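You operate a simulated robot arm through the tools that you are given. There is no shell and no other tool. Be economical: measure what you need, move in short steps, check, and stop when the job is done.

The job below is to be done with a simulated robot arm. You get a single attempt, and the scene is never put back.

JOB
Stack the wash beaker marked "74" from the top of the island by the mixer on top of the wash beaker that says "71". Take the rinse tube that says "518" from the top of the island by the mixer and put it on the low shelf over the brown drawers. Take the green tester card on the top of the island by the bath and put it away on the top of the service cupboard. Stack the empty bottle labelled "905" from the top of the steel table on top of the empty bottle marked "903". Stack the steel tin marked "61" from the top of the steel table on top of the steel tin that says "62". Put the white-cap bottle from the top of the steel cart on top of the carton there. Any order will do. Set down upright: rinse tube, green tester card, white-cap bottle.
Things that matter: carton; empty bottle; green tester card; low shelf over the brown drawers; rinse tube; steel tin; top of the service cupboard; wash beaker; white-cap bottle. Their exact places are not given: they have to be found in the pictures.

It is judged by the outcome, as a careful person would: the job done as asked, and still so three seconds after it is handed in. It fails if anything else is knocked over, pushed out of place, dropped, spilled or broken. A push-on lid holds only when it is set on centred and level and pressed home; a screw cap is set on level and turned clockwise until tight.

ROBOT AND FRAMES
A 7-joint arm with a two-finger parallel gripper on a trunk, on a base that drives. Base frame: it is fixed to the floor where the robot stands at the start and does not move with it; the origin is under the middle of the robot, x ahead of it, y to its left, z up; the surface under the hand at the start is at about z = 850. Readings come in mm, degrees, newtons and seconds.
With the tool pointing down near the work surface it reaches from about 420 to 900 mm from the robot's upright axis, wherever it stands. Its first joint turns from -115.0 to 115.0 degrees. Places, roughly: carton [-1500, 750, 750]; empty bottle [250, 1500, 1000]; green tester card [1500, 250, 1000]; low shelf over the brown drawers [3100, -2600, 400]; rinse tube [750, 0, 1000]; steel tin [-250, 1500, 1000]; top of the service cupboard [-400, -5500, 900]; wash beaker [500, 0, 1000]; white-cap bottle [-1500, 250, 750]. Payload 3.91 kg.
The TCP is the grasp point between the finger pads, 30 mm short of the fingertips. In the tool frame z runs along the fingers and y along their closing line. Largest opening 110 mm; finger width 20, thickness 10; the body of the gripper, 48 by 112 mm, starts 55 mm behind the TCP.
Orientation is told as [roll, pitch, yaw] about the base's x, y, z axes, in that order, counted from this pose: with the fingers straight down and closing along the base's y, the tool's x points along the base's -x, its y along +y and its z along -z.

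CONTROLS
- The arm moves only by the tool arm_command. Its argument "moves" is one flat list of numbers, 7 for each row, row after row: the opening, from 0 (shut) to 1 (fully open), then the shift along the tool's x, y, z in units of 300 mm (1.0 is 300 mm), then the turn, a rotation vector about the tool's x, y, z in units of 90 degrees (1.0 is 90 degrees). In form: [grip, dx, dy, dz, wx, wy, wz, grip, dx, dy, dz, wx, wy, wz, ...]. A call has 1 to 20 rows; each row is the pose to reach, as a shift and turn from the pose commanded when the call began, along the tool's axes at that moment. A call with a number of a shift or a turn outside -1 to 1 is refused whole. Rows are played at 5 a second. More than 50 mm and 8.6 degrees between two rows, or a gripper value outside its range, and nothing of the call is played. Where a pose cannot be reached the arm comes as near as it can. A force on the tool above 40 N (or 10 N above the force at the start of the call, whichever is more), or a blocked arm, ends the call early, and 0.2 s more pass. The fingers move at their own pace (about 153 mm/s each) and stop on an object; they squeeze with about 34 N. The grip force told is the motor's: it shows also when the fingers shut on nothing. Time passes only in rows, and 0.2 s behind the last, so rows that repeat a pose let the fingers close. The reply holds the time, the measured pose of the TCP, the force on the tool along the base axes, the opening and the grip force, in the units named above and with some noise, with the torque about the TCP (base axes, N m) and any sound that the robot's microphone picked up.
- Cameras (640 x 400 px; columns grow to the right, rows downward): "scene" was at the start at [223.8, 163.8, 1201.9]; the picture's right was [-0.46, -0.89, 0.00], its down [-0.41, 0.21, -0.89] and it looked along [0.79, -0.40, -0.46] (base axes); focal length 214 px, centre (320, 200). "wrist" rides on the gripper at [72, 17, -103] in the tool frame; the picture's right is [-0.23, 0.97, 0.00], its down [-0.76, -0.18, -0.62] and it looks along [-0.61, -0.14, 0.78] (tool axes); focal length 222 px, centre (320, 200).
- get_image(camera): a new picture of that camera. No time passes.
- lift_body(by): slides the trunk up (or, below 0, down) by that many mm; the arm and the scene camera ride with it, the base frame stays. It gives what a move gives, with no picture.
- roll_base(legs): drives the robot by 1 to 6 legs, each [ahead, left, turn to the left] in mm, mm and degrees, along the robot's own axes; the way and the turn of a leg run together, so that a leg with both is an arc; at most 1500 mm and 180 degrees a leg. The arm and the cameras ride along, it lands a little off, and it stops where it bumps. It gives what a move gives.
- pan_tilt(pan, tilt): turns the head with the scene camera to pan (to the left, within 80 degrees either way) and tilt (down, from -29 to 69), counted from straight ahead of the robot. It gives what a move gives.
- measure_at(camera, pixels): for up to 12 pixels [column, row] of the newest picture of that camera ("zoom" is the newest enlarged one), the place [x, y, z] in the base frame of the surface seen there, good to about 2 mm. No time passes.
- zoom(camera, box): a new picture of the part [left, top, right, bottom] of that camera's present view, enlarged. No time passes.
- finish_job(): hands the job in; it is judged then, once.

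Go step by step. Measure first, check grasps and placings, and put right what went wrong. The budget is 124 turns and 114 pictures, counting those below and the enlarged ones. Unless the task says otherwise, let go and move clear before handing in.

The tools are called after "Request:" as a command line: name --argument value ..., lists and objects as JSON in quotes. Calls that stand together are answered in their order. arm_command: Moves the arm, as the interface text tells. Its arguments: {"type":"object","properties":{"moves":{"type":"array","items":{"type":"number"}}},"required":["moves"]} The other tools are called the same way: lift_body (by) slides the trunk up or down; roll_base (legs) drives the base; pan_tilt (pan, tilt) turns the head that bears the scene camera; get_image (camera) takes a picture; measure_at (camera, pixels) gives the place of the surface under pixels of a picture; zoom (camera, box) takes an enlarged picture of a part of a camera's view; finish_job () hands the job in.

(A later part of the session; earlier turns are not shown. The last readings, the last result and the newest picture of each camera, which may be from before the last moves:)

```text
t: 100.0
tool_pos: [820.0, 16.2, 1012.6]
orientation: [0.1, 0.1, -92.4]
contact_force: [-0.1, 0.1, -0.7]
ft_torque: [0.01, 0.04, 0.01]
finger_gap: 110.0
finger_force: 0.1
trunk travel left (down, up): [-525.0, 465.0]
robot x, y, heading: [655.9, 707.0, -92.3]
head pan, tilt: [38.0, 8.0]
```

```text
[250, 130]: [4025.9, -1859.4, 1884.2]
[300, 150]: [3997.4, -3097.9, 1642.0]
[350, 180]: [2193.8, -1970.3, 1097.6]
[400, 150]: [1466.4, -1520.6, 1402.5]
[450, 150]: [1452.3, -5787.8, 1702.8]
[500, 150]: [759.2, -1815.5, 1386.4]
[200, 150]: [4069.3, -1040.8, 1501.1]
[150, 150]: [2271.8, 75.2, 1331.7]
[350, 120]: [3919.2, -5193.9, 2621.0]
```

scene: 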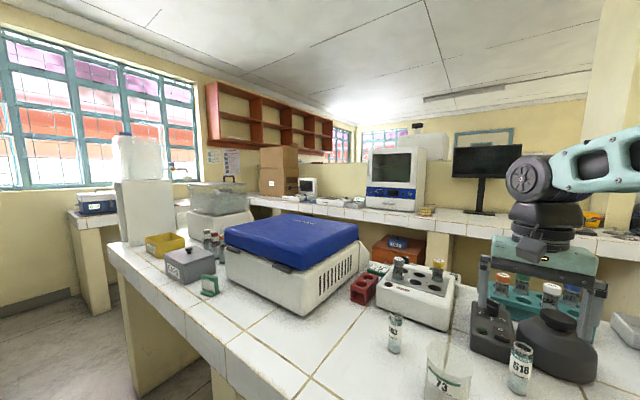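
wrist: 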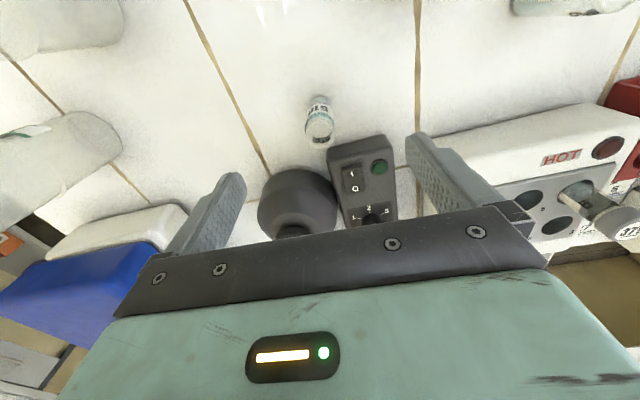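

The shelf is hidden behind the side counter, so I'll carry the green card first and scout on the way. I'll lift clear of the tube and look at the green card at (209,285).

Request:
zoom --camera "scene" --box '[140, 220, 280, 320]'

Request:
measure_at --camera "zoom" --pixels '[[312, 245], [312, 262], [300, 290], [330, 300], [240, 240], [100, 110], [345, 180], [180, 130], [310, 320], [400, 320]]'

Request:
arm_command --moves '[1, 0, 0, -0.15, 0, 0, 0, 1, 0, 0, -0.3, 0, 0, 0, 1, 0, 0, -0.45, 0, 0, 0, 1, 0, 0, -0.6, 0, 0, 0]'

```text
4.00 times, centred on (210, 270) of scene
```

zoom: 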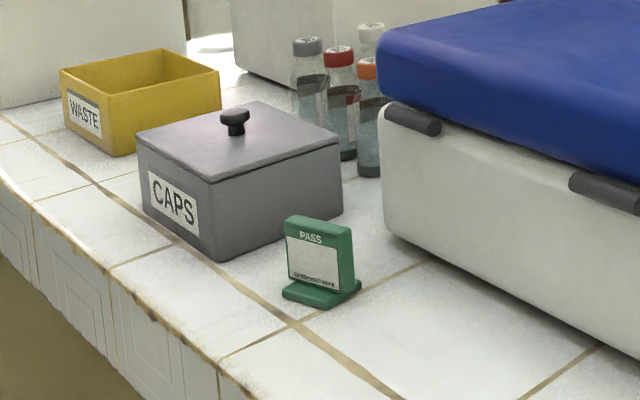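

```text
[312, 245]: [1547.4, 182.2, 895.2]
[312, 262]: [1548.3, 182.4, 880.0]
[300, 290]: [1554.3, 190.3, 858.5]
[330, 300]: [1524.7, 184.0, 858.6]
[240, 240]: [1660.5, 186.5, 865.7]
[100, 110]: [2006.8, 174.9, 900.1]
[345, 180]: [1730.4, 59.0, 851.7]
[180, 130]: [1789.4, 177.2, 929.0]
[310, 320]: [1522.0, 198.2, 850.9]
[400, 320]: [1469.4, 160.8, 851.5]
```

```text
t: 101.0
tool_pos: [821.8, 16.0, 1192.8]
orientation: [-0.1, 0.1, -92.4]
contact_force: [0.0, 0.2, -0.4]
ft_torque: [-0.03, -0.01, -0.03]
finger_gap: 110.1
finger_force: 0.1
trunk travel left (down, up): [-525.0, 465.0]
robot x, y, heading: [656.7, 704.0, -91.9]
head pan, tilt: [38.0, 8.0]
```

The card is a stand at about (1547,178), z 851–910, facing +y, with free space around it. I'll drive along the aisle to it.

Request:
roll_base --legs '[[0, 820, 2]]'

Request:
pan_tilt --pan 0 --tilt 38

Request:
get_image --camera "scene"

```text
t: 105.3
tool_pos: [1653.8, -2.9, 1194.4]
orientation: [0.1, 0.0, -91.1]
contact_force: [-0.2, -0.6, -0.1]
ft_torque: [0.03, -0.01, -0.01]
finger_gap: 109.7
finger_force: 0.1
trunk travel left (down, up): [-525.0, 465.0]
robot x, y, heading: [1472.2, 681.8, -90.9]
head pan, tilt: [38.0, 8.0]
```

```text
t: 106.4
tool_pos: [1653.3, -3.4, 1193.5]
orientation: [0.0, 0.0, -91.0]
contact_force: [0.0, 0.1, -0.5]
ft_torque: [0.01, 0.01, 0.0]
finger_gap: 110.0
finger_force: 0.0
trunk travel left (down, up): [-525.0, 465.0]
robot x, y, heading: [1473.3, 680.3, -90.8]
head pan, tilt: [0.0, 38.0]
```

```text
53 pictures are left
```

scene: 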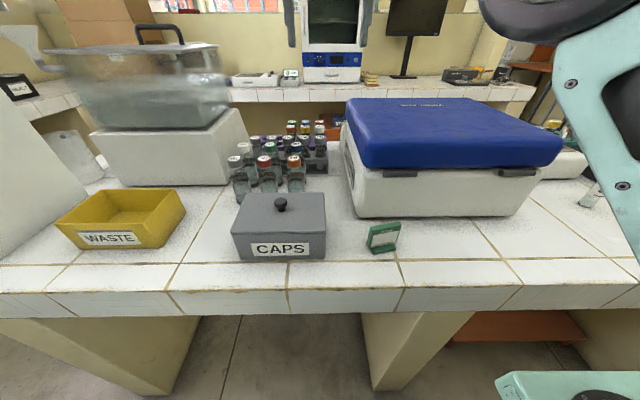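

Request:
zoom --camera "scene" --box '[340, 200, 430, 270]'

Request:
measure_at --camera "zoom" --pixels '[[205, 195], [205, 230], [205, 280], [310, 140], [430, 120], [430, 180], [330, 250], [220, 340], [400, 330], [310, 200], [300, 165], [418, 250]]'

```text
5.71 times, centred on (385, 235) of scene
```

zoom: 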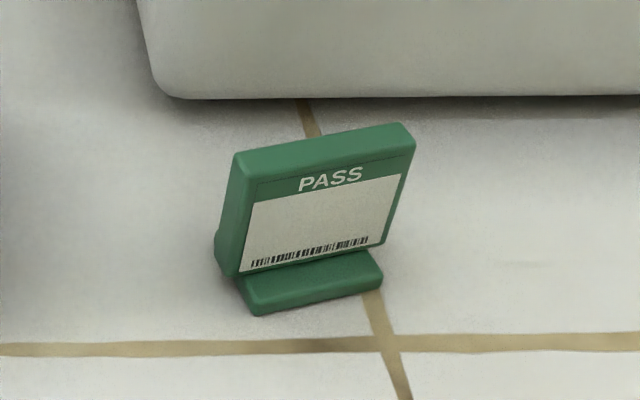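

```text
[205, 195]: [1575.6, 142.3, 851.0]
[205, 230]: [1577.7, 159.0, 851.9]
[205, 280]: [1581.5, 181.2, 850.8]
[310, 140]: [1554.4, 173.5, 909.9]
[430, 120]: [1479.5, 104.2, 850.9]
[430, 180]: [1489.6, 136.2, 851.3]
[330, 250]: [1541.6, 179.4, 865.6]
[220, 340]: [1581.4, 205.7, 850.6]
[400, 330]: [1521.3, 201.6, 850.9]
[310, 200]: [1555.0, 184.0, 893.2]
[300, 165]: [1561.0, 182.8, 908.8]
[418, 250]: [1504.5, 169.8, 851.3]
```

Request:
measure_at --camera "zoom" --pixels '[[243, 165], [238, 172], [408, 130], [412, 142], [330, 135], [330, 155], [260, 225], [385, 200], [270, 295], [375, 275], [245, 158], [395, 126]]'

```text
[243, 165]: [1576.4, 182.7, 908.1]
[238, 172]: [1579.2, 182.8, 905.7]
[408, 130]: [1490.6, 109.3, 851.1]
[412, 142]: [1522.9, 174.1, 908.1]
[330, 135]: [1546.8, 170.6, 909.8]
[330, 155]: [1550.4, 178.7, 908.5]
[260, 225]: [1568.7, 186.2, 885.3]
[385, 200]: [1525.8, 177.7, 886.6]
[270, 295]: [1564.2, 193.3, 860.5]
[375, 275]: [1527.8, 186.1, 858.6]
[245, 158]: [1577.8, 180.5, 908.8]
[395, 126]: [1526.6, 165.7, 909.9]
```

The card is about 55 mm wide and turned roughly 8.5°, with its centre at (1551,173). I'll align the grip along its width and hover.

Request:
arm_command --moves '[1, 0.12, -0.07, 0, 0, 0, -0.03, 1, 0.24, -0.14, 0, 0, 0, -0.06, 1, 0.36, -0.21, 0, 0, 0, -0.09, 1, 0.48, -0.29, 0, 0, 0, -0.103, 1, 0.581, -0.352, 0, 0, 0, -0.103, 1, 0.581, -0.352, 0.16, 0, 0, -0.103, 1, 0.581, -0.352, 0.32, 0, 0, -0.103, 1, 0.581, -0.352, 0.48, 0, 0, -0.103, 1, 0.581, -0.352, 0.64, 0, 0, -0.103, 1, 0.581, -0.352, 0.78, 0, 0, -0.103, 1, 0.581, -0.352, 0.78, 0, 0, -0.103]'

Request:
get_image --camera "wrist"

```text
t: 108.8
tool_pos: [1550.7, 171.1, 958.8]
orientation: [0.1, 0.1, -81.7]
contact_force: [0.4, 1.4, 0.4]
ft_torque: [-0.01, -0.02, 0.04]
finger_gap: 110.0
finger_force: 0.0
trunk travel left (down, up): [-525.0, 465.0]
robot x, y, heading: [1474.8, 682.4, -91.0]
head pan, tilt: [0.0, 38.0]
```

```text
51 pictures are left
```

wrist: 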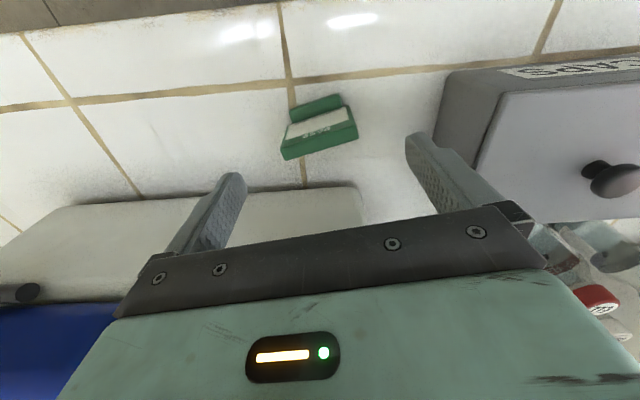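

Request:
measure_at --camera "wrist" --pixels '[[284, 148], [356, 128], [284, 157], [356, 137], [320, 140], [320, 148], [290, 103], [340, 97], [470, 140], [355, 200]]'

```text
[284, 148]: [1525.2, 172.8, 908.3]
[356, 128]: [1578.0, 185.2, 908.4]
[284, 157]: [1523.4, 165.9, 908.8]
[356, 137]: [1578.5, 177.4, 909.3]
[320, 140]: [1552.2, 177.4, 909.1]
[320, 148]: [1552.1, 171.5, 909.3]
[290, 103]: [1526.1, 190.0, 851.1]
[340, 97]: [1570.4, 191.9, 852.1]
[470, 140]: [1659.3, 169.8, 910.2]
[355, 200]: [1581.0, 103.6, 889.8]
```

The card is yawed about 12.3°. I'll rotate 4° more, descend, grip, and lift.

Request:
arm_command --moves '[1, 0.013, 0.004, 0.05, 0, 0, -0.044, 1, 0.013, 0.004, 0.15, 0, 0, -0.044, 1, 0.013, 0.004, 0.229, 0, 0, -0.044, 1, 0.013, 0.004, 0.229, 0, 0, -0.044, 1, 0.013, 0.004, 0.229, 0, 0, -0.044, 0.3, 0.013, 0.004, 0.229, 0, 0, -0.044, 0, 0.013, 0.004, 0.229, 0, 0, -0.044, 0, 0.013, 0.004, 0.229, 0, 0, -0.044, 0, 0.013, 0.004, 0.229, 0, 0, -0.044]'

Request:
arm_command --moves '[0, 0, 0, -0.02, 0, 0, 0, 0, 0, 0, -0.05, 0, 0, 0, 0, 0, 0, -0.1, 0, 0, 0, 0, 0, 0, -0.15, 0, 0, 0, 0, 0, 0, -0.25, 0, 0, 0, 0, 0, 0, -0.37, 0, 0, 0, 0, 0, 0, -0.5, 0, 0, 0, 0, 0, 0, -0.65, 0, 0, 0, 0, 0, 0, -0.8, 0, 0, 0, 0, 0, 0, -0.95, 0, 0, 0]'

Request:
get_image --camera "wrist"

```text
t: 110.8
tool_pos: [1552.0, 175.0, 892.0]
orientation: [0.0, 0.1, -77.8]
contact_force: [-0.8, 0.2, 0.3]
ft_torque: [-0.01, 0.0, 0.01]
finger_gap: 58.9
finger_force: 34.1
trunk travel left (down, up): [-525.0, 465.0]
robot x, y, heading: [1475.7, 680.2, -91.1]
head pan, tilt: [0.0, 38.0]
```

```text
t: 113.0
tool_pos: [1551.7, 175.7, 1177.9]
orientation: [-0.1, 0.0, -77.8]
contact_force: [0.0, -0.6, -0.4]
ft_torque: [0.01, 0.03, 0.0]
finger_gap: 59.0
finger_force: 34.1
trunk travel left (down, up): [-525.0, 465.0]
robot x, y, heading: [1470.3, 681.6, -91.0]
head pan, tilt: [0.0, 38.0]
```

```text
50 pictures are left
```

wrist: 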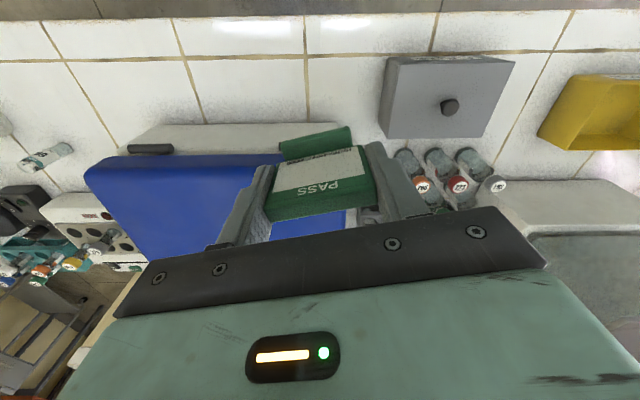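

The card is held at 59 mm. I'll drive back out of the aisle to beyond the island's end, then look toward -y.

Request:
roll_base --legs '[[0, -1450, 1], [0, -320, 0]]'

Request:
pan_tilt --pan 0 --tilt 22

Request:
get_image --camera "scene"

Request:
measure_at --camera "scene" --pixels '[[320, 300], [320, 220], [300, 180], [340, 180], [250, 250], [400, 250], [420, 200], [250, 200], [320, 160], [320, 140]]'

```text
t: 121.8
tool_pos: [-188.0, 186.1, 1176.9]
orientation: [0.0, 0.0, -76.6]
contact_force: [-1.0, 0.7, 0.5]
ft_torque: [0.01, -0.02, -0.02]
finger_gap: 58.9
finger_force: 33.5
trunk travel left (down, up): [-525.0, 465.0]
robot x, y, heading: [-277.1, 692.3, -89.8]
head pan, tilt: [0.0, 38.0]
```

```text
t: 122.6
tool_pos: [-188.1, 187.5, 1177.2]
orientation: [0.0, -0.1, -76.6]
contact_force: [-0.7, -0.5, -0.9]
ft_torque: [-0.02, -0.02, 0.01]
finger_gap: 58.8
finger_force: 34.4
trunk travel left (down, up): [-525.0, 465.0]
robot x, y, heading: [-281.5, 694.7, -89.9]
head pan, tilt: [0.0, 22.0]
```

```text
49 pictures are left
```

scene: 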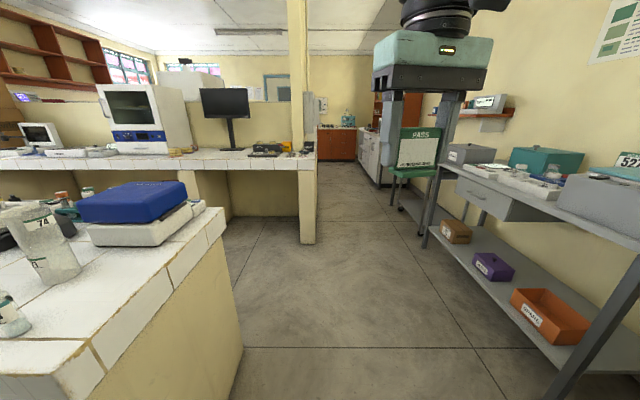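

```text
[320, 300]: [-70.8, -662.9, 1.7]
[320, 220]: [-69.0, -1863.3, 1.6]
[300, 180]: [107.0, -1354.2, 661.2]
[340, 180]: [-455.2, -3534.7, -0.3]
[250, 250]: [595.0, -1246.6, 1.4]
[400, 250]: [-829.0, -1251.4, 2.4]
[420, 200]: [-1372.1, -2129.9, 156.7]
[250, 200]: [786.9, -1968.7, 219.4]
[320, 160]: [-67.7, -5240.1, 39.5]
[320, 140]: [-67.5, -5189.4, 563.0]
```

Request:
zoom --camera "scene" --box '[290, 80, 430, 250]'

Request:
measure_at --camera "scene" --pixels '[[314, 240], [302, 240], [425, 240], [430, 248], [395, 205], [375, 180], [357, 165], [361, 170], [335, 128], [347, 122], [400, 180], [540, 395]]'

```text
2.35 times, centred on (360, 165) of scene
```

zoom: 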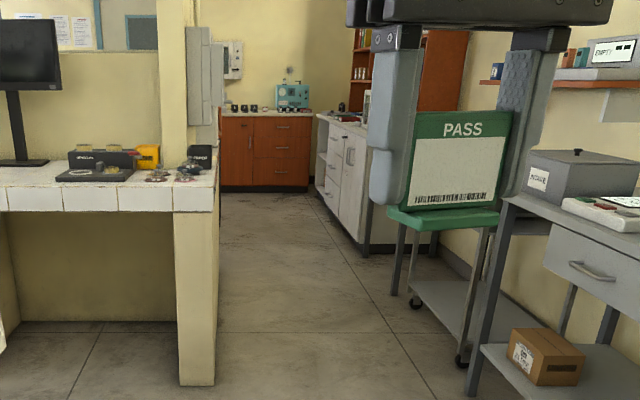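

```text
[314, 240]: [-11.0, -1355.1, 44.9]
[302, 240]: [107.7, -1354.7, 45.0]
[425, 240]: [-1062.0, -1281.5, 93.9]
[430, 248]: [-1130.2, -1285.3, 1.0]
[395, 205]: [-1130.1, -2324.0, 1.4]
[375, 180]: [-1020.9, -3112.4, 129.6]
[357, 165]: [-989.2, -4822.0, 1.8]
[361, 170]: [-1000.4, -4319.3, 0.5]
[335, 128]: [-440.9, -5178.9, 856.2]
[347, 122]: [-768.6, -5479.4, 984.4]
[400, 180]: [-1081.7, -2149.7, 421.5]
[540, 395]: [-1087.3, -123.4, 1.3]
```

The corridor is clear, from x ≈ -1050 to -20, down to the brown cupboard front at y ≈ -5180. I'll drive down along x ≈ -500, then look at the cupboard top.

Request:
roll_base --legs '[[1000, -220, 0], [1500, 0, 0], [1500, 0, 0], [1050, 0, 0]]'

Request:
pan_tilt --pan 0 --tilt 30

Request:
get_image --camera "scene"

Request:
pan_tilt --pan 75 --tilt 25

Request:
get_image --camera "scene"

```text
t: 147.0
tool_pos: [-463.4, -4867.3, 1178.2]
orientation: [0.0, 0.0, -76.1]
contact_force: [0.0, 0.3, -0.5]
ft_torque: [0.0, 0.02, 0.0]
finger_gap: 59.2
finger_force: 33.8
trunk travel left (down, up): [-525.0, 465.0]
robot x, y, heading: [-560.2, -4360.4, -89.4]
head pan, tilt: [0.0, 22.0]
```

```text
t: 147.7
tool_pos: [-463.8, -4868.6, 1177.2]
orientation: [0.0, 0.0, -76.1]
contact_force: [-0.6, 0.4, -0.5]
ft_torque: [0.01, 0.03, -0.03]
finger_gap: 59.3
finger_force: 34.1
trunk travel left (down, up): [-525.0, 465.0]
robot x, y, heading: [-554.5, -4361.3, -89.2]
head pan, tilt: [0.0, 30.0]
```

```text
47 pictures are left
```

scene: 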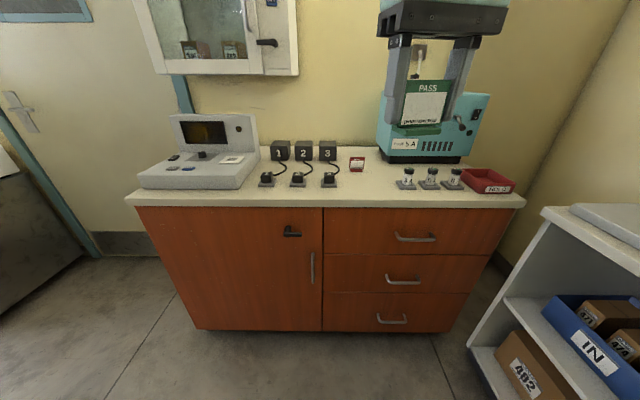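

```text
t: 149.2
tool_pos: [-463.6, -4867.4, 1177.2]
orientation: [-0.1, 0.0, -76.1]
contact_force: [0.2, -0.3, 0.5]
ft_torque: [0.01, 0.06, -0.02]
finger_gap: 59.0
finger_force: 33.9
trunk travel left (down, up): [-525.0, 465.0]
robot x, y, heading: [-554.1, -4362.6, -89.4]
head pan, tilt: [75.0, 25.0]
```

```text
46 pictures are left
```

scene: 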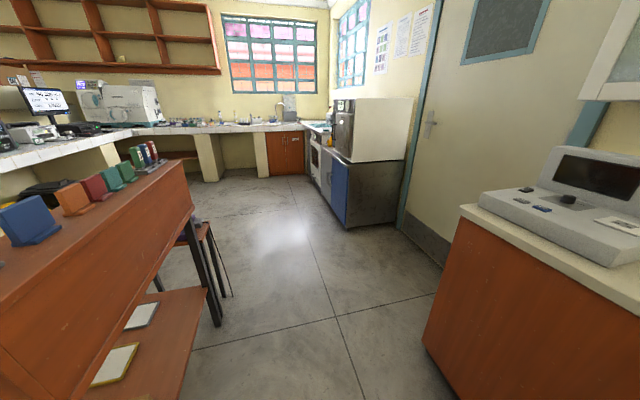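

This is the service cupboard. I'll look back at its top to choose a free spot, probably around (368,185) of the earlier view.

Request:
pan_tilt --pan 0 --tilt 35

Request:
zoom --camera "scene" --box '[230, 90, 530, 210]'

Request:
measure_at --camera "zoom" --pixels '[[290, 120], [290, 185], [215, 180], [370, 170], [270, 130], [290, 80], [330, 130], [100, 130], [320, 200], [60, 140], [290, 205], [290, 150]]'

```text
t: 150.6
tool_pos: [-463.2, -4868.3, 1177.4]
orientation: [0.0, 0.0, -76.0]
contact_force: [0.4, 0.0, 0.0]
ft_torque: [0.0, 0.0, -0.05]
finger_gap: 58.8
finger_force: 34.2
trunk travel left (down, up): [-525.0, 465.0]
robot x, y, heading: [-553.0, -4362.4, -89.6]
head pan, tilt: [0.0, 35.0]
```

```text
2.13 times, centred on (380, 150) of scene
```

zoom: 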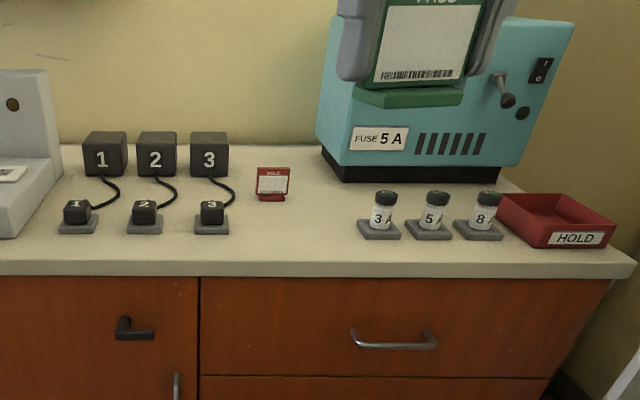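

```text
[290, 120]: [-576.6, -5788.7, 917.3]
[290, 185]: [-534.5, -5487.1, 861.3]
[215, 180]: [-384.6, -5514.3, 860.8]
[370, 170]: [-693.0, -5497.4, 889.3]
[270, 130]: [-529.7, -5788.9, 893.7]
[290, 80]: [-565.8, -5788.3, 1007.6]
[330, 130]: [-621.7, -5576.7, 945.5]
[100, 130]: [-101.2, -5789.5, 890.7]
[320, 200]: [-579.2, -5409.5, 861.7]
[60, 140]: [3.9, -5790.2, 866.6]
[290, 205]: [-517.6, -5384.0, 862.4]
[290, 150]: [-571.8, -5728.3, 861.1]
```

The top is at z=861. The free spot is at about (-510,-5310), between knob 3 and tube 3A and in front of the red card. I'll move closer.

Request:
roll_base --legs '[[330, 0, 0]]'

Request:
get_image --camera "scene"

Request:
measure_at --camera "scene" --pixels '[[330, 260], [360, 260], [390, 260], [420, 260], [340, 240], [370, 240], [400, 240], [360, 290], [380, 220], [360, 220], [310, 250], [430, 240]]'

```text
t: 152.8
tool_pos: [-458.3, -5197.5, 1177.5]
orientation: [0.1, 0.0, -76.0]
contact_force: [-0.3, -0.7, -1.1]
ft_torque: [0.0, 0.01, 0.0]
finger_gap: 59.0
finger_force: 33.8
trunk travel left (down, up): [-525.0, 465.0]
robot x, y, heading: [-547.9, -4691.9, -89.3]
head pan, tilt: [0.0, 35.0]
```

```text
44 pictures are left
```

scene: 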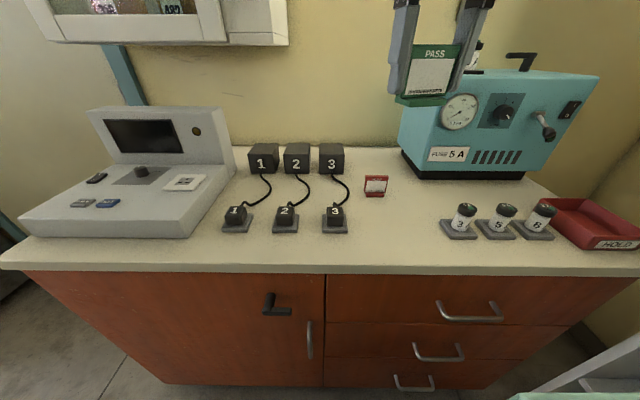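

```text
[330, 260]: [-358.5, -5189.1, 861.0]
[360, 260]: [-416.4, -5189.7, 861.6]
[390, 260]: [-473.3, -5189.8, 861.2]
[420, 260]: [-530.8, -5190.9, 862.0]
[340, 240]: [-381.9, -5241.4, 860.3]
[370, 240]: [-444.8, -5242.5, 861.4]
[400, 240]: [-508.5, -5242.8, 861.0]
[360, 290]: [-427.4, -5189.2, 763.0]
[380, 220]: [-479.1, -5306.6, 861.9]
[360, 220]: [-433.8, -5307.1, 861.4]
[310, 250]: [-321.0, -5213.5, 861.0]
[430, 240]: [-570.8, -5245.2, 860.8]
```

The spot (-495,-5300) is clear. I'll lower to about 8 mm above the top.

Request:
arm_command --moves '[0, -0.1, -0.067, 0, 0, 0, 0, 0, -0.2, -0.134, 0, 0, 0, 0, 0, -0.3, -0.202, 0, 0, 0, 0, 0, -0.3, -0.202, 0.15, 0, 0, 0, 0, -0.3, -0.202, 0.3, 0, 0, 0, 0, -0.3, -0.202, 0.45, 0, 0, 0, 0, -0.3, -0.202, 0.6, 0, 0, 0, 0, -0.3, -0.202, 0.75, 0, 0, 0, 0, -0.3, -0.202, 0.84, 0, 0, 0, 0, -0.3, -0.202, 0.885, 0, 0, 0, 0, -0.3, -0.202, 0.885, 0, 0, 0]'

Request:
zoom --camera "scene" --box '[320, 130, 480, 260]'

```text
t: 155.2
tool_pos: [-496.0, -5300.5, 911.2]
orientation: [0.0, 0.0, -76.1]
contact_force: [0.6, 0.3, -0.7]
ft_torque: [0.01, -0.01, -0.01]
finger_gap: 59.0
finger_force: 34.1
trunk travel left (down, up): [-525.0, 465.0]
robot x, y, heading: [-550.9, -4694.6, -89.4]
head pan, tilt: [0.0, 35.0]
```

```text
3.08 times, centred on (400, 195) of scene
```

zoom: 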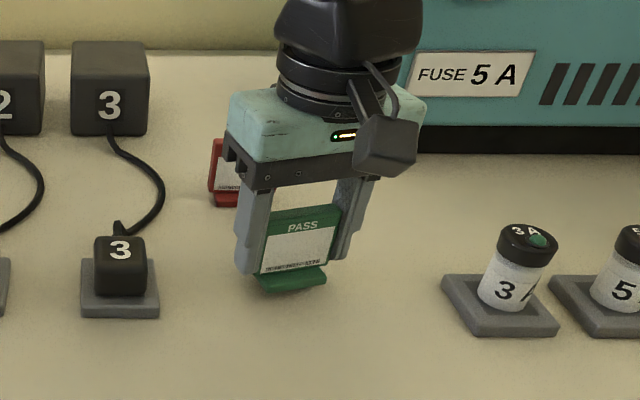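

Clear all round. I'll lower the last 9–10 mm to contact.

Request:
arm_command --moves '[0, 0, 0, 0.015, 0, 0, 0, 0, 0, 0, 0.025, 0, 0, 0, 0, 0, 0, 0.03, 0, 0, 0, 0, 0, 0, 0.034, 0, 0, 0, 0, 0, 0, 0.034, 0, 0, 0]'

```text
t: 156.4
tool_pos: [-495.6, -5300.2, 901.6]
orientation: [0.1, 0.0, -75.9]
contact_force: [-0.8, -0.7, 2.7]
ft_torque: [-0.02, 0.0, -0.02]
finger_gap: 58.9
finger_force: 34.0
trunk travel left (down, up): [-525.0, 465.0]
robot x, y, heading: [-551.7, -4690.8, -89.2]
head pan, tilt: [0.0, 35.0]
```

Request:
arm_command --moves '[0.65, 0, 0, 0, 0, 0, 0, 0.85, 0, 0, 0, 0, 0, 0, 1, 0, 0, 0, 0, 0, 0, 1, 0, 0, -0.1, 0, 0, 0, 1, 0, 0, -0.25, 0, 0, 0, 1, 0, 0, -0.4, 0, 0, 0, 1, 0, 0, -0.55, 0, 0, 0, 1, 0, 0, -0.7, 0, 0, 0, 1, 0, 0, -0.85, 0, 0, 0, 1, 0, 0, -0.95, 0, 0, 0]'

Request:
get_image --camera "scene"

```text
t: 158.6
tool_pos: [-494.4, -5300.4, 1186.7]
orientation: [0.0, 0.0, -75.9]
contact_force: [-0.4, 0.5, 0.1]
ft_torque: [0.02, 0.03, 0.0]
finger_gap: 110.3
finger_force: 0.1
trunk travel left (down, up): [-525.0, 465.0]
robot x, y, heading: [-550.9, -4693.2, -89.3]
head pan, tilt: [0.0, 35.0]
```

```text
42 pictures are left
```

scene: 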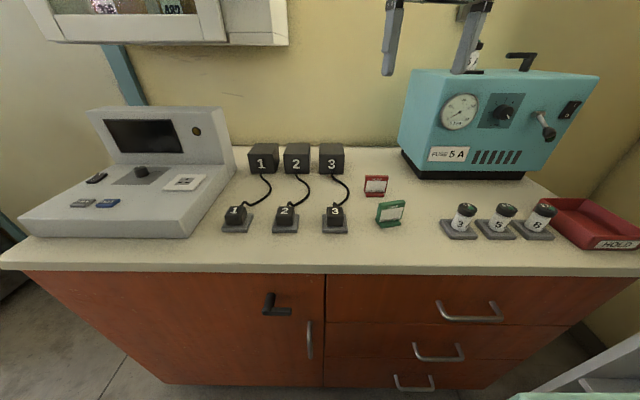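

The card stands upright on the cupboard. Now I'll scout the low shelf: retract, back up, and look toward +x.

Request:
arm_command --moves '[1, 0.12, 0, 0, 0, 0, 0, 1, 0.24, 0, 0, 0, 0, 0, 1, 0.36, 0, 0, 0, 0, 0]'

Request:
pan_tilt --pan 80 --tilt 15

Request:
get_image --camera "scene"

Request:
measure_at --camera "scene" --pixels '[[70, 200], [120, 180], [50, 300], [180, 170], [240, 150], [290, 160], [200, 200], [250, 250], [350, 200], [200, 260], [160, 130], [280, 130]]'

```text
t: 159.4
tool_pos: [-521.2, -5195.1, 1184.7]
orientation: [0.0, 0.0, -76.0]
contact_force: [0.0, -0.2, 0.3]
ft_torque: [0.03, 0.0, 0.01]
finger_gap: 109.8
finger_force: 0.0
trunk travel left (down, up): [-525.0, 465.0]
robot x, y, heading: [-550.7, -4692.4, -89.3]
head pan, tilt: [0.0, 35.0]
```

```text
t: 160.9
tool_pos: [-522.5, -5194.2, 1185.3]
orientation: [0.0, 0.1, -76.0]
contact_force: [0.5, 0.9, -0.6]
ft_torque: [0.01, -0.03, -0.04]
finger_gap: 110.0
finger_force: 0.1
trunk travel left (down, up): [-525.0, 465.0]
robot x, y, heading: [-550.1, -4692.3, -89.4]
head pan, tilt: [80.0, 15.0]
```

```text
41 pictures are left
```

scene: 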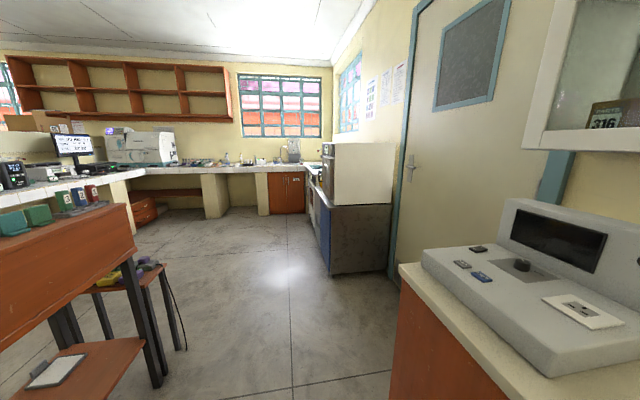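

```text
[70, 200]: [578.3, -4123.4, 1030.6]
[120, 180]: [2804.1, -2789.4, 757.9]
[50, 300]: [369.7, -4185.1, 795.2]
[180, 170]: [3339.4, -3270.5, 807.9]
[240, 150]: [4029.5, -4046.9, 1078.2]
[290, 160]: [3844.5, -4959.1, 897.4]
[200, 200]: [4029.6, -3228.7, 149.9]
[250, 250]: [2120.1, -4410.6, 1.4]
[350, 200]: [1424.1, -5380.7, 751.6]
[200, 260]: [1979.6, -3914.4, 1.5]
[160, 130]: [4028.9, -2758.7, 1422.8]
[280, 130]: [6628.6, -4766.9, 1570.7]
```

There's a brown drawer unit with a low board under the counter around (150,200). I'll zoom in.

Request:
zoom --camera "scene" --box '[100, 150, 240, 240]'

Request:
measure_at --camera "zoom" --pixels '[[180, 195], [180, 180], [300, 190], [260, 190], [420, 195], [200, 240], [250, 230], [200, 150], [300, 150], [470, 150], [150, 260], [330, 205]]'

```text
4.44 times, centred on (170, 195) of scene
```

zoom: 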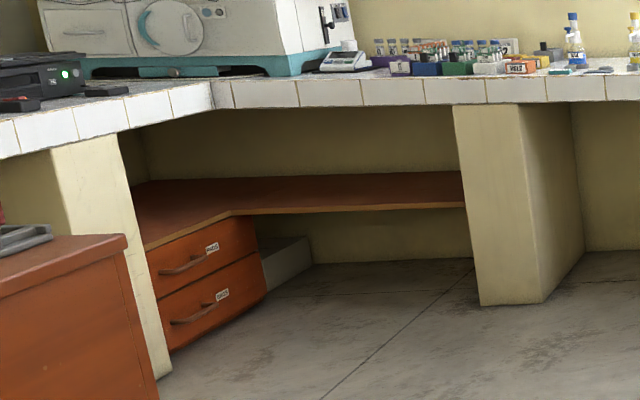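

```text
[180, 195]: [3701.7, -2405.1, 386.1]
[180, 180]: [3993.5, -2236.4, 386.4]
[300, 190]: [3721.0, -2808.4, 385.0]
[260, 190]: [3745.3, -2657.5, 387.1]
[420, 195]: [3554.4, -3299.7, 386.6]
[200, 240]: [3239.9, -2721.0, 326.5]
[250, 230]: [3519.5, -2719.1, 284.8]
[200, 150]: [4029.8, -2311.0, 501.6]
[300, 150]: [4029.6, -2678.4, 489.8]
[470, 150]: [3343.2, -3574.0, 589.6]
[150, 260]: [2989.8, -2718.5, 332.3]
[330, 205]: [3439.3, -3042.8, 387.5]
```

The shelf is a board at z=386 under a counter, with its front edge at y≈-2720, so the hand needs to enter tilted. I'll grasp tube 518 with the tool tilted 45° forward. First I'll drive back to the island.

Request:
roll_base --legs '[[-1340, 0, 0], [-1340, 0, 0], [-1340, 0, 0], [-1330, 0, 0]]'

Request:
roll_base --legs '[[0, 1240, 0], [0, 0, 14]]'

Request:
pan_tilt --pan 10 --tilt 38

Request:
get_image --camera "scene"

```text
t: 186.6
tool_pos: [-579.5, 161.6, 1185.5]
orientation: [0.0, 0.1, -78.6]
contact_force: [-0.3, -0.3, 0.7]
ft_torque: [0.02, -0.01, -0.03]
finger_gap: 109.9
finger_force: 0.0
trunk travel left (down, up): [-525.0, 465.0]
robot x, y, heading: [-586.3, 661.2, -92.0]
head pan, tilt: [80.0, 15.0]
```

```text
t: 193.7
tool_pos: [784.4, 130.6, 1185.8]
orientation: [0.0, -0.1, -65.2]
contact_force: [0.2, -0.1, -0.2]
ft_torque: [-0.02, 0.01, -0.02]
finger_gap: 110.0
finger_force: 0.2
trunk travel left (down, up): [-525.0, 465.0]
robot x, y, heading: [661.7, 620.9, -78.5]
head pan, tilt: [80.0, 15.0]
```

```text
t: 195.1
tool_pos: [784.8, 131.7, 1185.2]
orientation: [0.0, -0.1, -65.2]
contact_force: [1.1, -0.1, -0.5]
ft_torque: [-0.02, 0.03, -0.01]
finger_gap: 109.8
finger_force: 0.0
trunk travel left (down, up): [-525.0, 465.0]
robot x, y, heading: [661.9, 617.1, -78.2]
head pan, tilt: [10.0, 38.0]
```

```text
39 pictures are left
```

scene: 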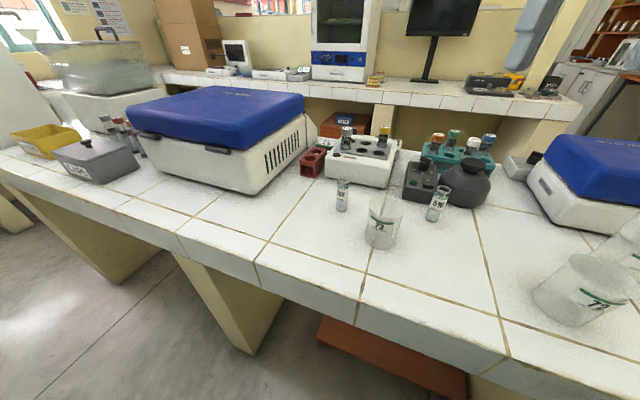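

The base stands well, and approach yaw -65° keeps clear of beakers 73 and 72. I'll tilt the tool 45° forward at a safe height.

Request:
arm_command --moves '[1, 0, 0, 0, 0, -0.083, 0, 1, 0, 0, 0, 0, -0.167, 0, 1, 0, 0, 0, 0, -0.25, 0, 0.8, 0, 0, 0, 0, -0.333, 0, 0.6, 0, 0, 0, 0, -0.417, 0, 0.6, 0, 0, 0, 0, -0.5, 0, 0.6, 0, 0, 0, 0, -0.5, 0]'

Request:
get_image --camera "wrist"

Request:
zoom --camera "scene" --box '[360, 140, 520, 260]'

```text
t: 196.7
tool_pos: [872.7, 92.6, 1130.3]
orientation: [-0.1, -45.0, -65.1]
contact_force: [0.4, -0.4, 0.0]
ft_torque: [0.01, 0.0, 0.02]
finger_gap: 66.2
finger_force: 0.1
out of reach, approached as far as the arm can: row 3, 4, 5, 6, 7
trunk travel left (down, up): [-525.0, 465.0]
robot x, y, heading: [657.8, 622.9, -78.6]
head pan, tilt: [10.0, 38.0]
```

```text
38 pictures are left
```

wrist: 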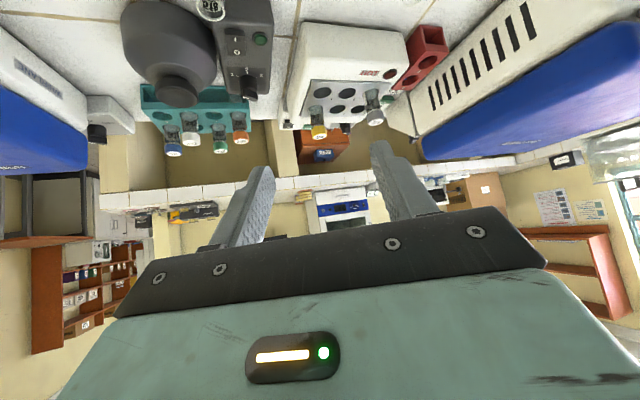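

```text
3.33 times, centred on (440, 200) of scene
```

zoom: 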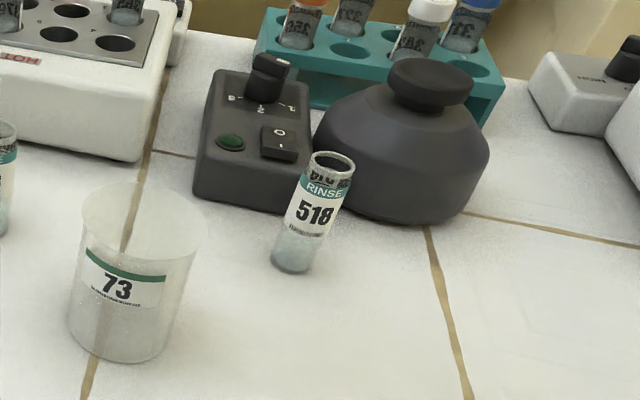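

The tilt works, but the position was pushed outward because the tool was too close in. I'll back the base 120 mm.

Request:
roll_base --legs '[[-120, 0, 0]]'

Request:
arm_command --moves '[0.6, 0, 0, 0, 0, 0, 0]'

```text
t: 197.9
tool_pos: [849.4, 207.5, 1130.2]
orientation: [0.0, -45.0, -65.3]
contact_force: [-0.2, -0.1, 0.3]
ft_torque: [0.04, -0.03, -0.01]
finger_gap: 66.0
finger_force: 0.1
trunk travel left (down, up): [-525.0, 465.0]
robot x, y, heading: [639.4, 733.0, -78.5]
head pan, tilt: [10.0, 38.0]
```

```text
t: 198.3
tool_pos: [851.1, 208.8, 1131.2]
orientation: [0.0, -45.0, -65.3]
contact_force: [-0.4, 0.2, -0.6]
ft_torque: [0.01, 0.04, 0.0]
finger_gap: 65.9
finger_force: 0.0
trunk travel left (down, up): [-525.0, 465.0]
robot x, y, heading: [639.7, 736.7, -78.5]
head pan, tilt: [10.0, 38.0]
```

Now I'll move to a pre-grasp 120 mm back along the tool axis from the tube.

Request:
arm_command --moves '[0.6, 0.026, -0.072, 0.098, 0, 0, 0, 0.6, 0.051, -0.143, 0.196, 0, 0, 0, 0.6, 0.077, -0.215, 0.294, 0, 0, 0, 0.6, 0.102, -0.286, 0.392, 0, 0, 0, 0.6, 0.128, -0.358, 0.49, 0, 0, 0, 0.6, 0.128, -0.358, 0.49, 0, 0, 0]'

Request:
get_image --camera "wrist"

Request:
get_image --camera "scene"

```text
t: 199.7
tool_pos: [783.2, 93.9, 1000.7]
orientation: [0.0, -45.0, -65.3]
contact_force: [0.3, -0.8, -0.2]
ft_torque: [0.02, 0.04, -0.01]
finger_gap: 66.0
finger_force: 0.0
trunk travel left (down, up): [-525.0, 465.0]
robot x, y, heading: [636.7, 732.9, -78.4]
head pan, tilt: [10.0, 38.0]
```

```text
36 pictures are left
```

wrist: 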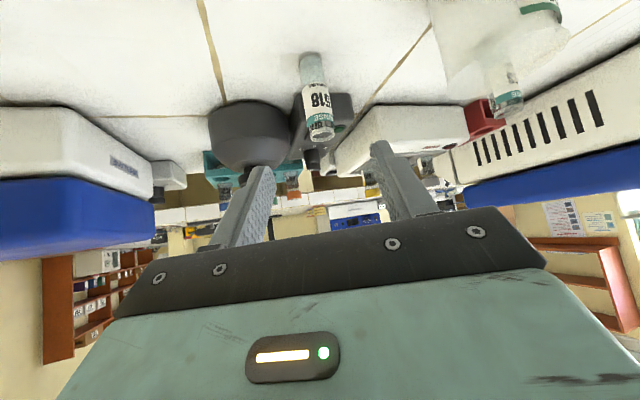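

```text
35 pictures are left
```

scene: 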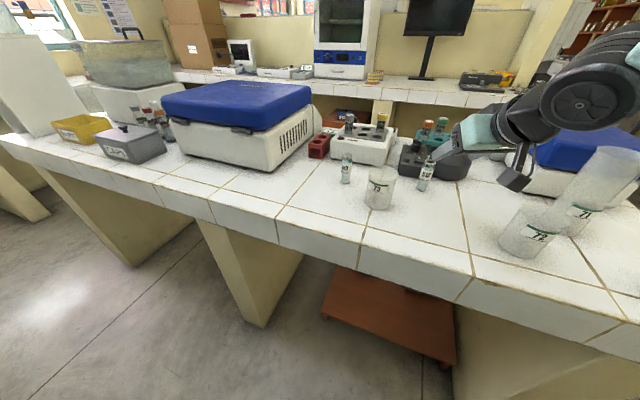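

Request:
measure_at --camera "wrist" --pixels '[[305, 100], [320, 100], [330, 100], [317, 80], [318, 120], [318, 62]]'

Request:
zoom --camera "scene" --box '[340, 100, 600, 260]'

```text
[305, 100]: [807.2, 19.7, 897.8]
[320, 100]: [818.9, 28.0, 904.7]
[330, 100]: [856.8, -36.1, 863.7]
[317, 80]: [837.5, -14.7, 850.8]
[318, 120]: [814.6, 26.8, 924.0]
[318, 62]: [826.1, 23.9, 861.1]
```

```text
2.46 times, centred on (470, 180) of scene
```

zoom: 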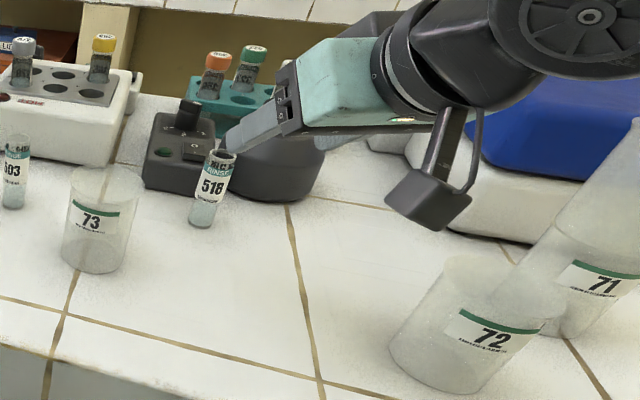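

The tube is confirmed at (820,16). I'll slide in along the tool axis to z≈905, then close.

Request:
arm_command --moves '[0.6, 0.022, 0.004, 0.1, 0, 0, 0, 0.6, 0.022, 0.004, 0.2, 0, 0, 0, 0.6, 0.022, 0.004, 0.3, 0, 0, 0, 0.6, 0.022, 0.004, 0.38, 0, 0, 0, 0.6, 0.022, 0.004, 0.429, 0, 0, 0, 0.6, 0.022, 0.004, 0.429, 0, 0, 0]'

Request:
zoom --camera "scene" --box '[340, 100, 560, 240]'

Request:
zoom --camera "wrist" --box '[200, 60, 440, 260]'

```text
t: 201.1
tool_pos: [821.8, 16.0, 905.5]
orientation: [0.1, -45.0, -65.3]
contact_force: [-1.3, 0.5, -0.3]
ft_torque: [-0.03, -0.02, 0.02]
finger_gap: 65.8
finger_force: 0.1
trunk travel left (down, up): [-525.0, 465.0]
robot x, y, heading: [638.3, 733.4, -78.6]
head pan, tilt: [10.0, 38.0]
```

```text
2.86 times, centred on (450, 170) of scene
```

zoom: 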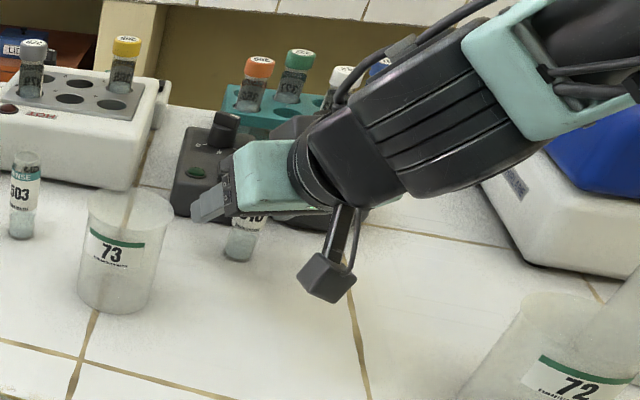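

```text
2.00 times, centred on (320, 160) of wrist
```

zoom: 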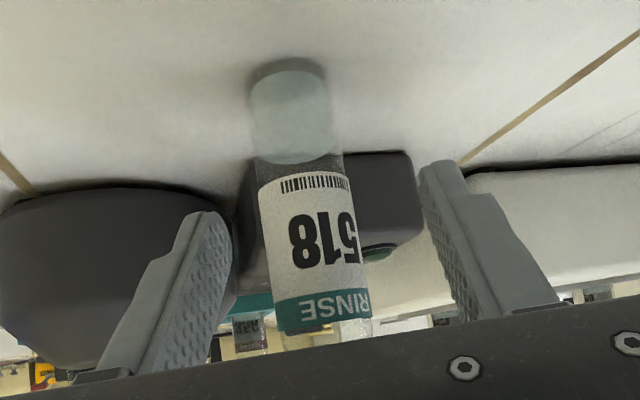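

The tube sits between the fingers, about 1.5 mm off. I'll correct, close slowly, and lift a little.

Request:
arm_command --moves '[0.6, 0, -0.005, 0, 0, 0, 0, 0.45, 0, -0.005, 0, 0, 0, 0, 0.35, 0, -0.005, 0, 0, 0, 0, 0.27, 0, -0.005, 0, 0, 0, 0, 0.2, 0, -0.005, 0, 0, 0, 0, 0.1, 0, -0.005, 0, 0, 0, 0, 0, 0, -0.005, 0, 0, 0, 0, 0, 0, -0.005, 0, 0, 0, 0]'

Request:
zoom --camera "wrist" --box '[200, 60, 440, 260]'

```text
t: 202.9
tool_pos: [818.8, 14.3, 904.5]
orientation: [0.0, -45.0, -65.3]
contact_force: [-0.4, 0.6, 0.3]
ft_torque: [0.02, 0.0, -0.02]
finger_gap: 24.3
finger_force: 34.1
trunk travel left (down, up): [-525.0, 465.0]
robot x, y, heading: [638.1, 734.3, -78.1]
head pan, tilt: [10.0, 38.0]
```

```text
2.00 times, centred on (320, 160) of wrist
```

zoom: 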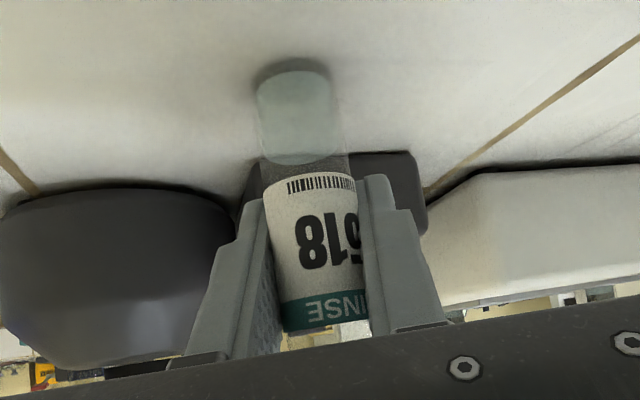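

Held at 24 mm. I'll lift straight up slowly, then raise the trunk for travel clearance over the beaker stack.

Request:
arm_command --moves '[0, -0.01, 0, -0.01, 0, 0, 0, 0, -0.03, 0, -0.03, 0, 0, 0, 0, -0.06, 0, -0.06, 0, 0, 0, 0, -0.1, 0, -0.1, 0, 0, 0, 0, -0.15, 0, -0.15, 0, 0, 0, 0, -0.2, 0, -0.2, 0, 0, 0]'

Request:
lift_body --by 220

Request:
get_image --camera "scene"

Request:
get_image --camera "wrist"

```text
t: 204.3
tool_pos: [820.7, 15.1, 989.6]
orientation: [0.0, -45.0, -65.2]
contact_force: [-0.7, -0.5, -1.0]
ft_torque: [-0.02, -0.01, -0.01]
finger_gap: 24.5
finger_force: 34.7
trunk travel left (down, up): [-525.0, 465.0]
robot x, y, heading: [638.0, 731.8, -78.3]
head pan, tilt: [10.0, 38.0]
```

```text
t: 206.7
tool_pos: [819.4, 15.5, 1209.1]
orientation: [0.0, -45.0, -65.3]
contact_force: [0.9, -0.2, 0.6]
ft_torque: [0.03, -0.01, -0.02]
finger_gap: 24.4
finger_force: 34.1
trunk travel left (down, up): [-745.0, 245.0]
robot x, y, heading: [638.8, 735.5, -78.3]
head pan, tilt: [10.0, 38.0]
```

```text
30 pictures are left
```

scene: 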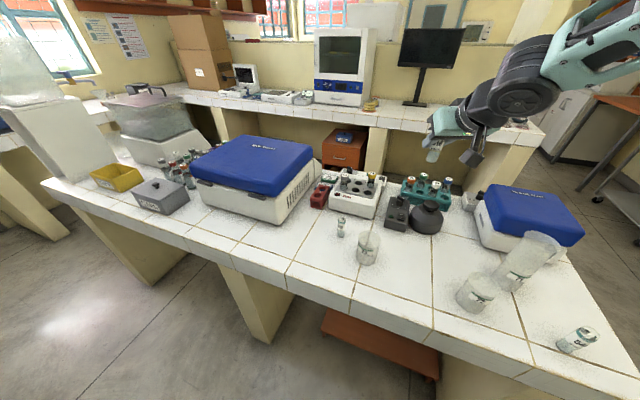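

```text
29 pictures are left
```

wrist: 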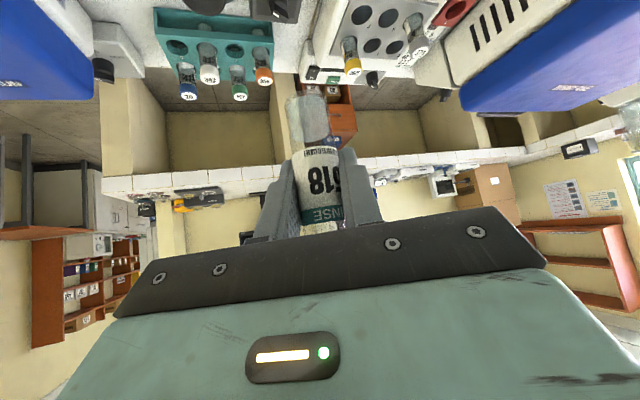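

Tube 518 is upright in the grip. I'll raise the trunk further for clearance and drive out of the aisle and down the corridor, turning at y≈-3500.

Request:
lift_body --by 180

Request:
roll_base --legs '[[0, 0, -11.7], [0, -1230, 0]]'

Request:
roll_base --legs '[[1450, 0, 0], [1450, 0, 0], [1330, 0, 0]]'

```text
t: 208.7
tool_pos: [820.3, 16.4, 1389.3]
orientation: [0.0, -45.0, -65.4]
contact_force: [-0.4, -0.4, -0.5]
ft_torque: [0.0, 0.0, -0.02]
finger_gap: 24.6
finger_force: 34.1
trunk travel left (down, up): [-925.0, 65.0]
robot x, y, heading: [636.2, 733.1, -78.4]
head pan, tilt: [10.0, 38.0]
```

```text
t: 215.7
tool_pos: [-590.6, 9.1, 1389.5]
orientation: [0.1, -45.0, -78.1]
contact_force: [0.6, 0.5, -0.4]
ft_torque: [0.0, -0.03, -0.03]
finger_gap: 24.1
finger_force: 34.1
trunk travel left (down, up): [-925.0, 65.0]
robot x, y, heading: [-609.7, 749.5, -91.7]
head pan, tilt: [10.0, 38.0]
```

```text
t: 228.2
tool_pos: [-791.8, -2632.1, 1388.8]
orientation: [0.1, -44.9, -83.3]
contact_force: [0.2, 0.5, -0.1]
ft_torque: [0.0, -0.04, 0.01]
finger_gap: 24.4
finger_force: 34.4
trunk travel left (down, up): [-925.0, 65.0]
robot x, y, heading: [-739.8, -1893.1, -96.8]
head pan, tilt: [10.0, 38.0]
stopped in leg 2: the robot was blocked; the commanded pose is now the measured one
```

The base was blocked at (-740,-1893) because its heading drifted toward the small cart on the right. I'll look at what it touched.

Request:
pan_tilt --pan -35 --tilt 50

Request:
get_image --camera "scene"

```text
t: 229.3
tool_pos: [-793.0, -2632.1, 1388.2]
orientation: [0.0, -45.0, -83.4]
contact_force: [-0.2, -0.8, 0.2]
ft_torque: [0.04, 0.0, 0.0]
finger_gap: 24.3
finger_force: 34.6
trunk travel left (down, up): [-925.0, 65.0]
robot x, y, heading: [-737.2, -1895.4, -96.3]
head pan, tilt: [-35.0, 50.0]
```

```text
28 pictures are left
```

scene: 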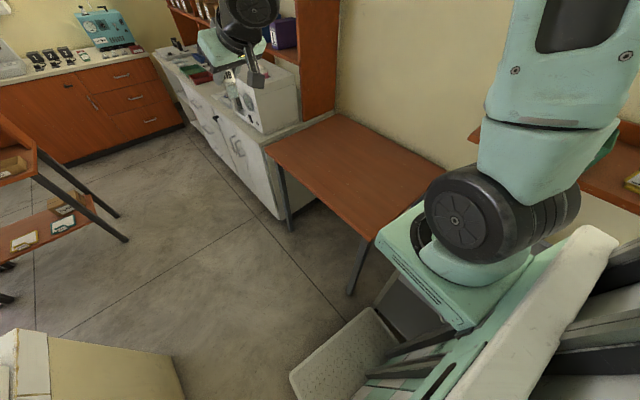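

The base's front right is close to the desk and rack on the right, and nothing looks disturbed. I'll ease back and left, then straighten.

Request:
roll_base --legs '[[-60, 60, 0], [0, 150, 0], [0, 0, 6.5]]'

Request:
get_image --camera "scene"

Request:
pan_tilt --pan -78 --tilt 40

Request:
get_image --camera "scene"

```text
t: 231.9
tool_pos: [-492.5, -2598.3, 1389.7]
orientation: [0.0, -45.0, -76.8]
contact_force: [0.1, 0.2, 0.5]
ft_torque: [0.01, -0.03, 0.03]
finger_gap: 24.5
finger_force: 34.0
trunk travel left (down, up): [-925.0, 65.0]
robot x, y, heading: [-526.3, -1857.2, -90.1]
head pan, tilt: [-35.0, 50.0]
```

```text
27 pictures are left
```

scene: 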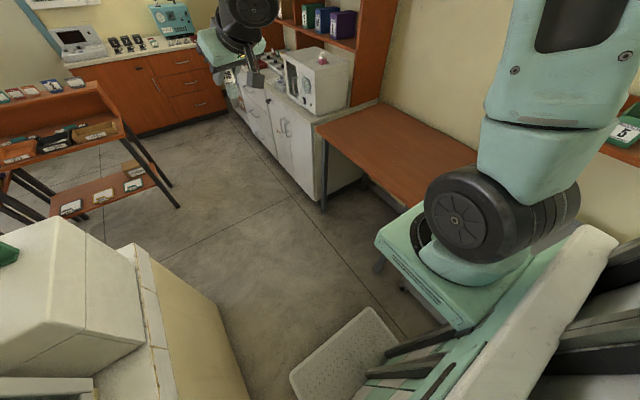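

```text
t: 233.0
tool_pos: [-492.4, -2597.3, 1388.2]
orientation: [0.0, -45.0, -76.8]
contact_force: [0.5, -0.2, -0.9]
ft_torque: [0.05, 0.02, 0.02]
finger_gap: 24.4
finger_force: 34.2
trunk travel left (down, up): [-925.0, 65.0]
robot x, y, heading: [-527.8, -1854.0, -89.9]
head pan, tilt: [-78.0, 40.0]
```

```text
26 pictures are left
```

scene: 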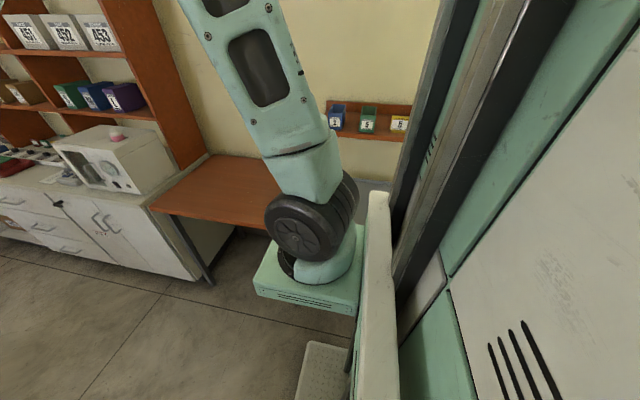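

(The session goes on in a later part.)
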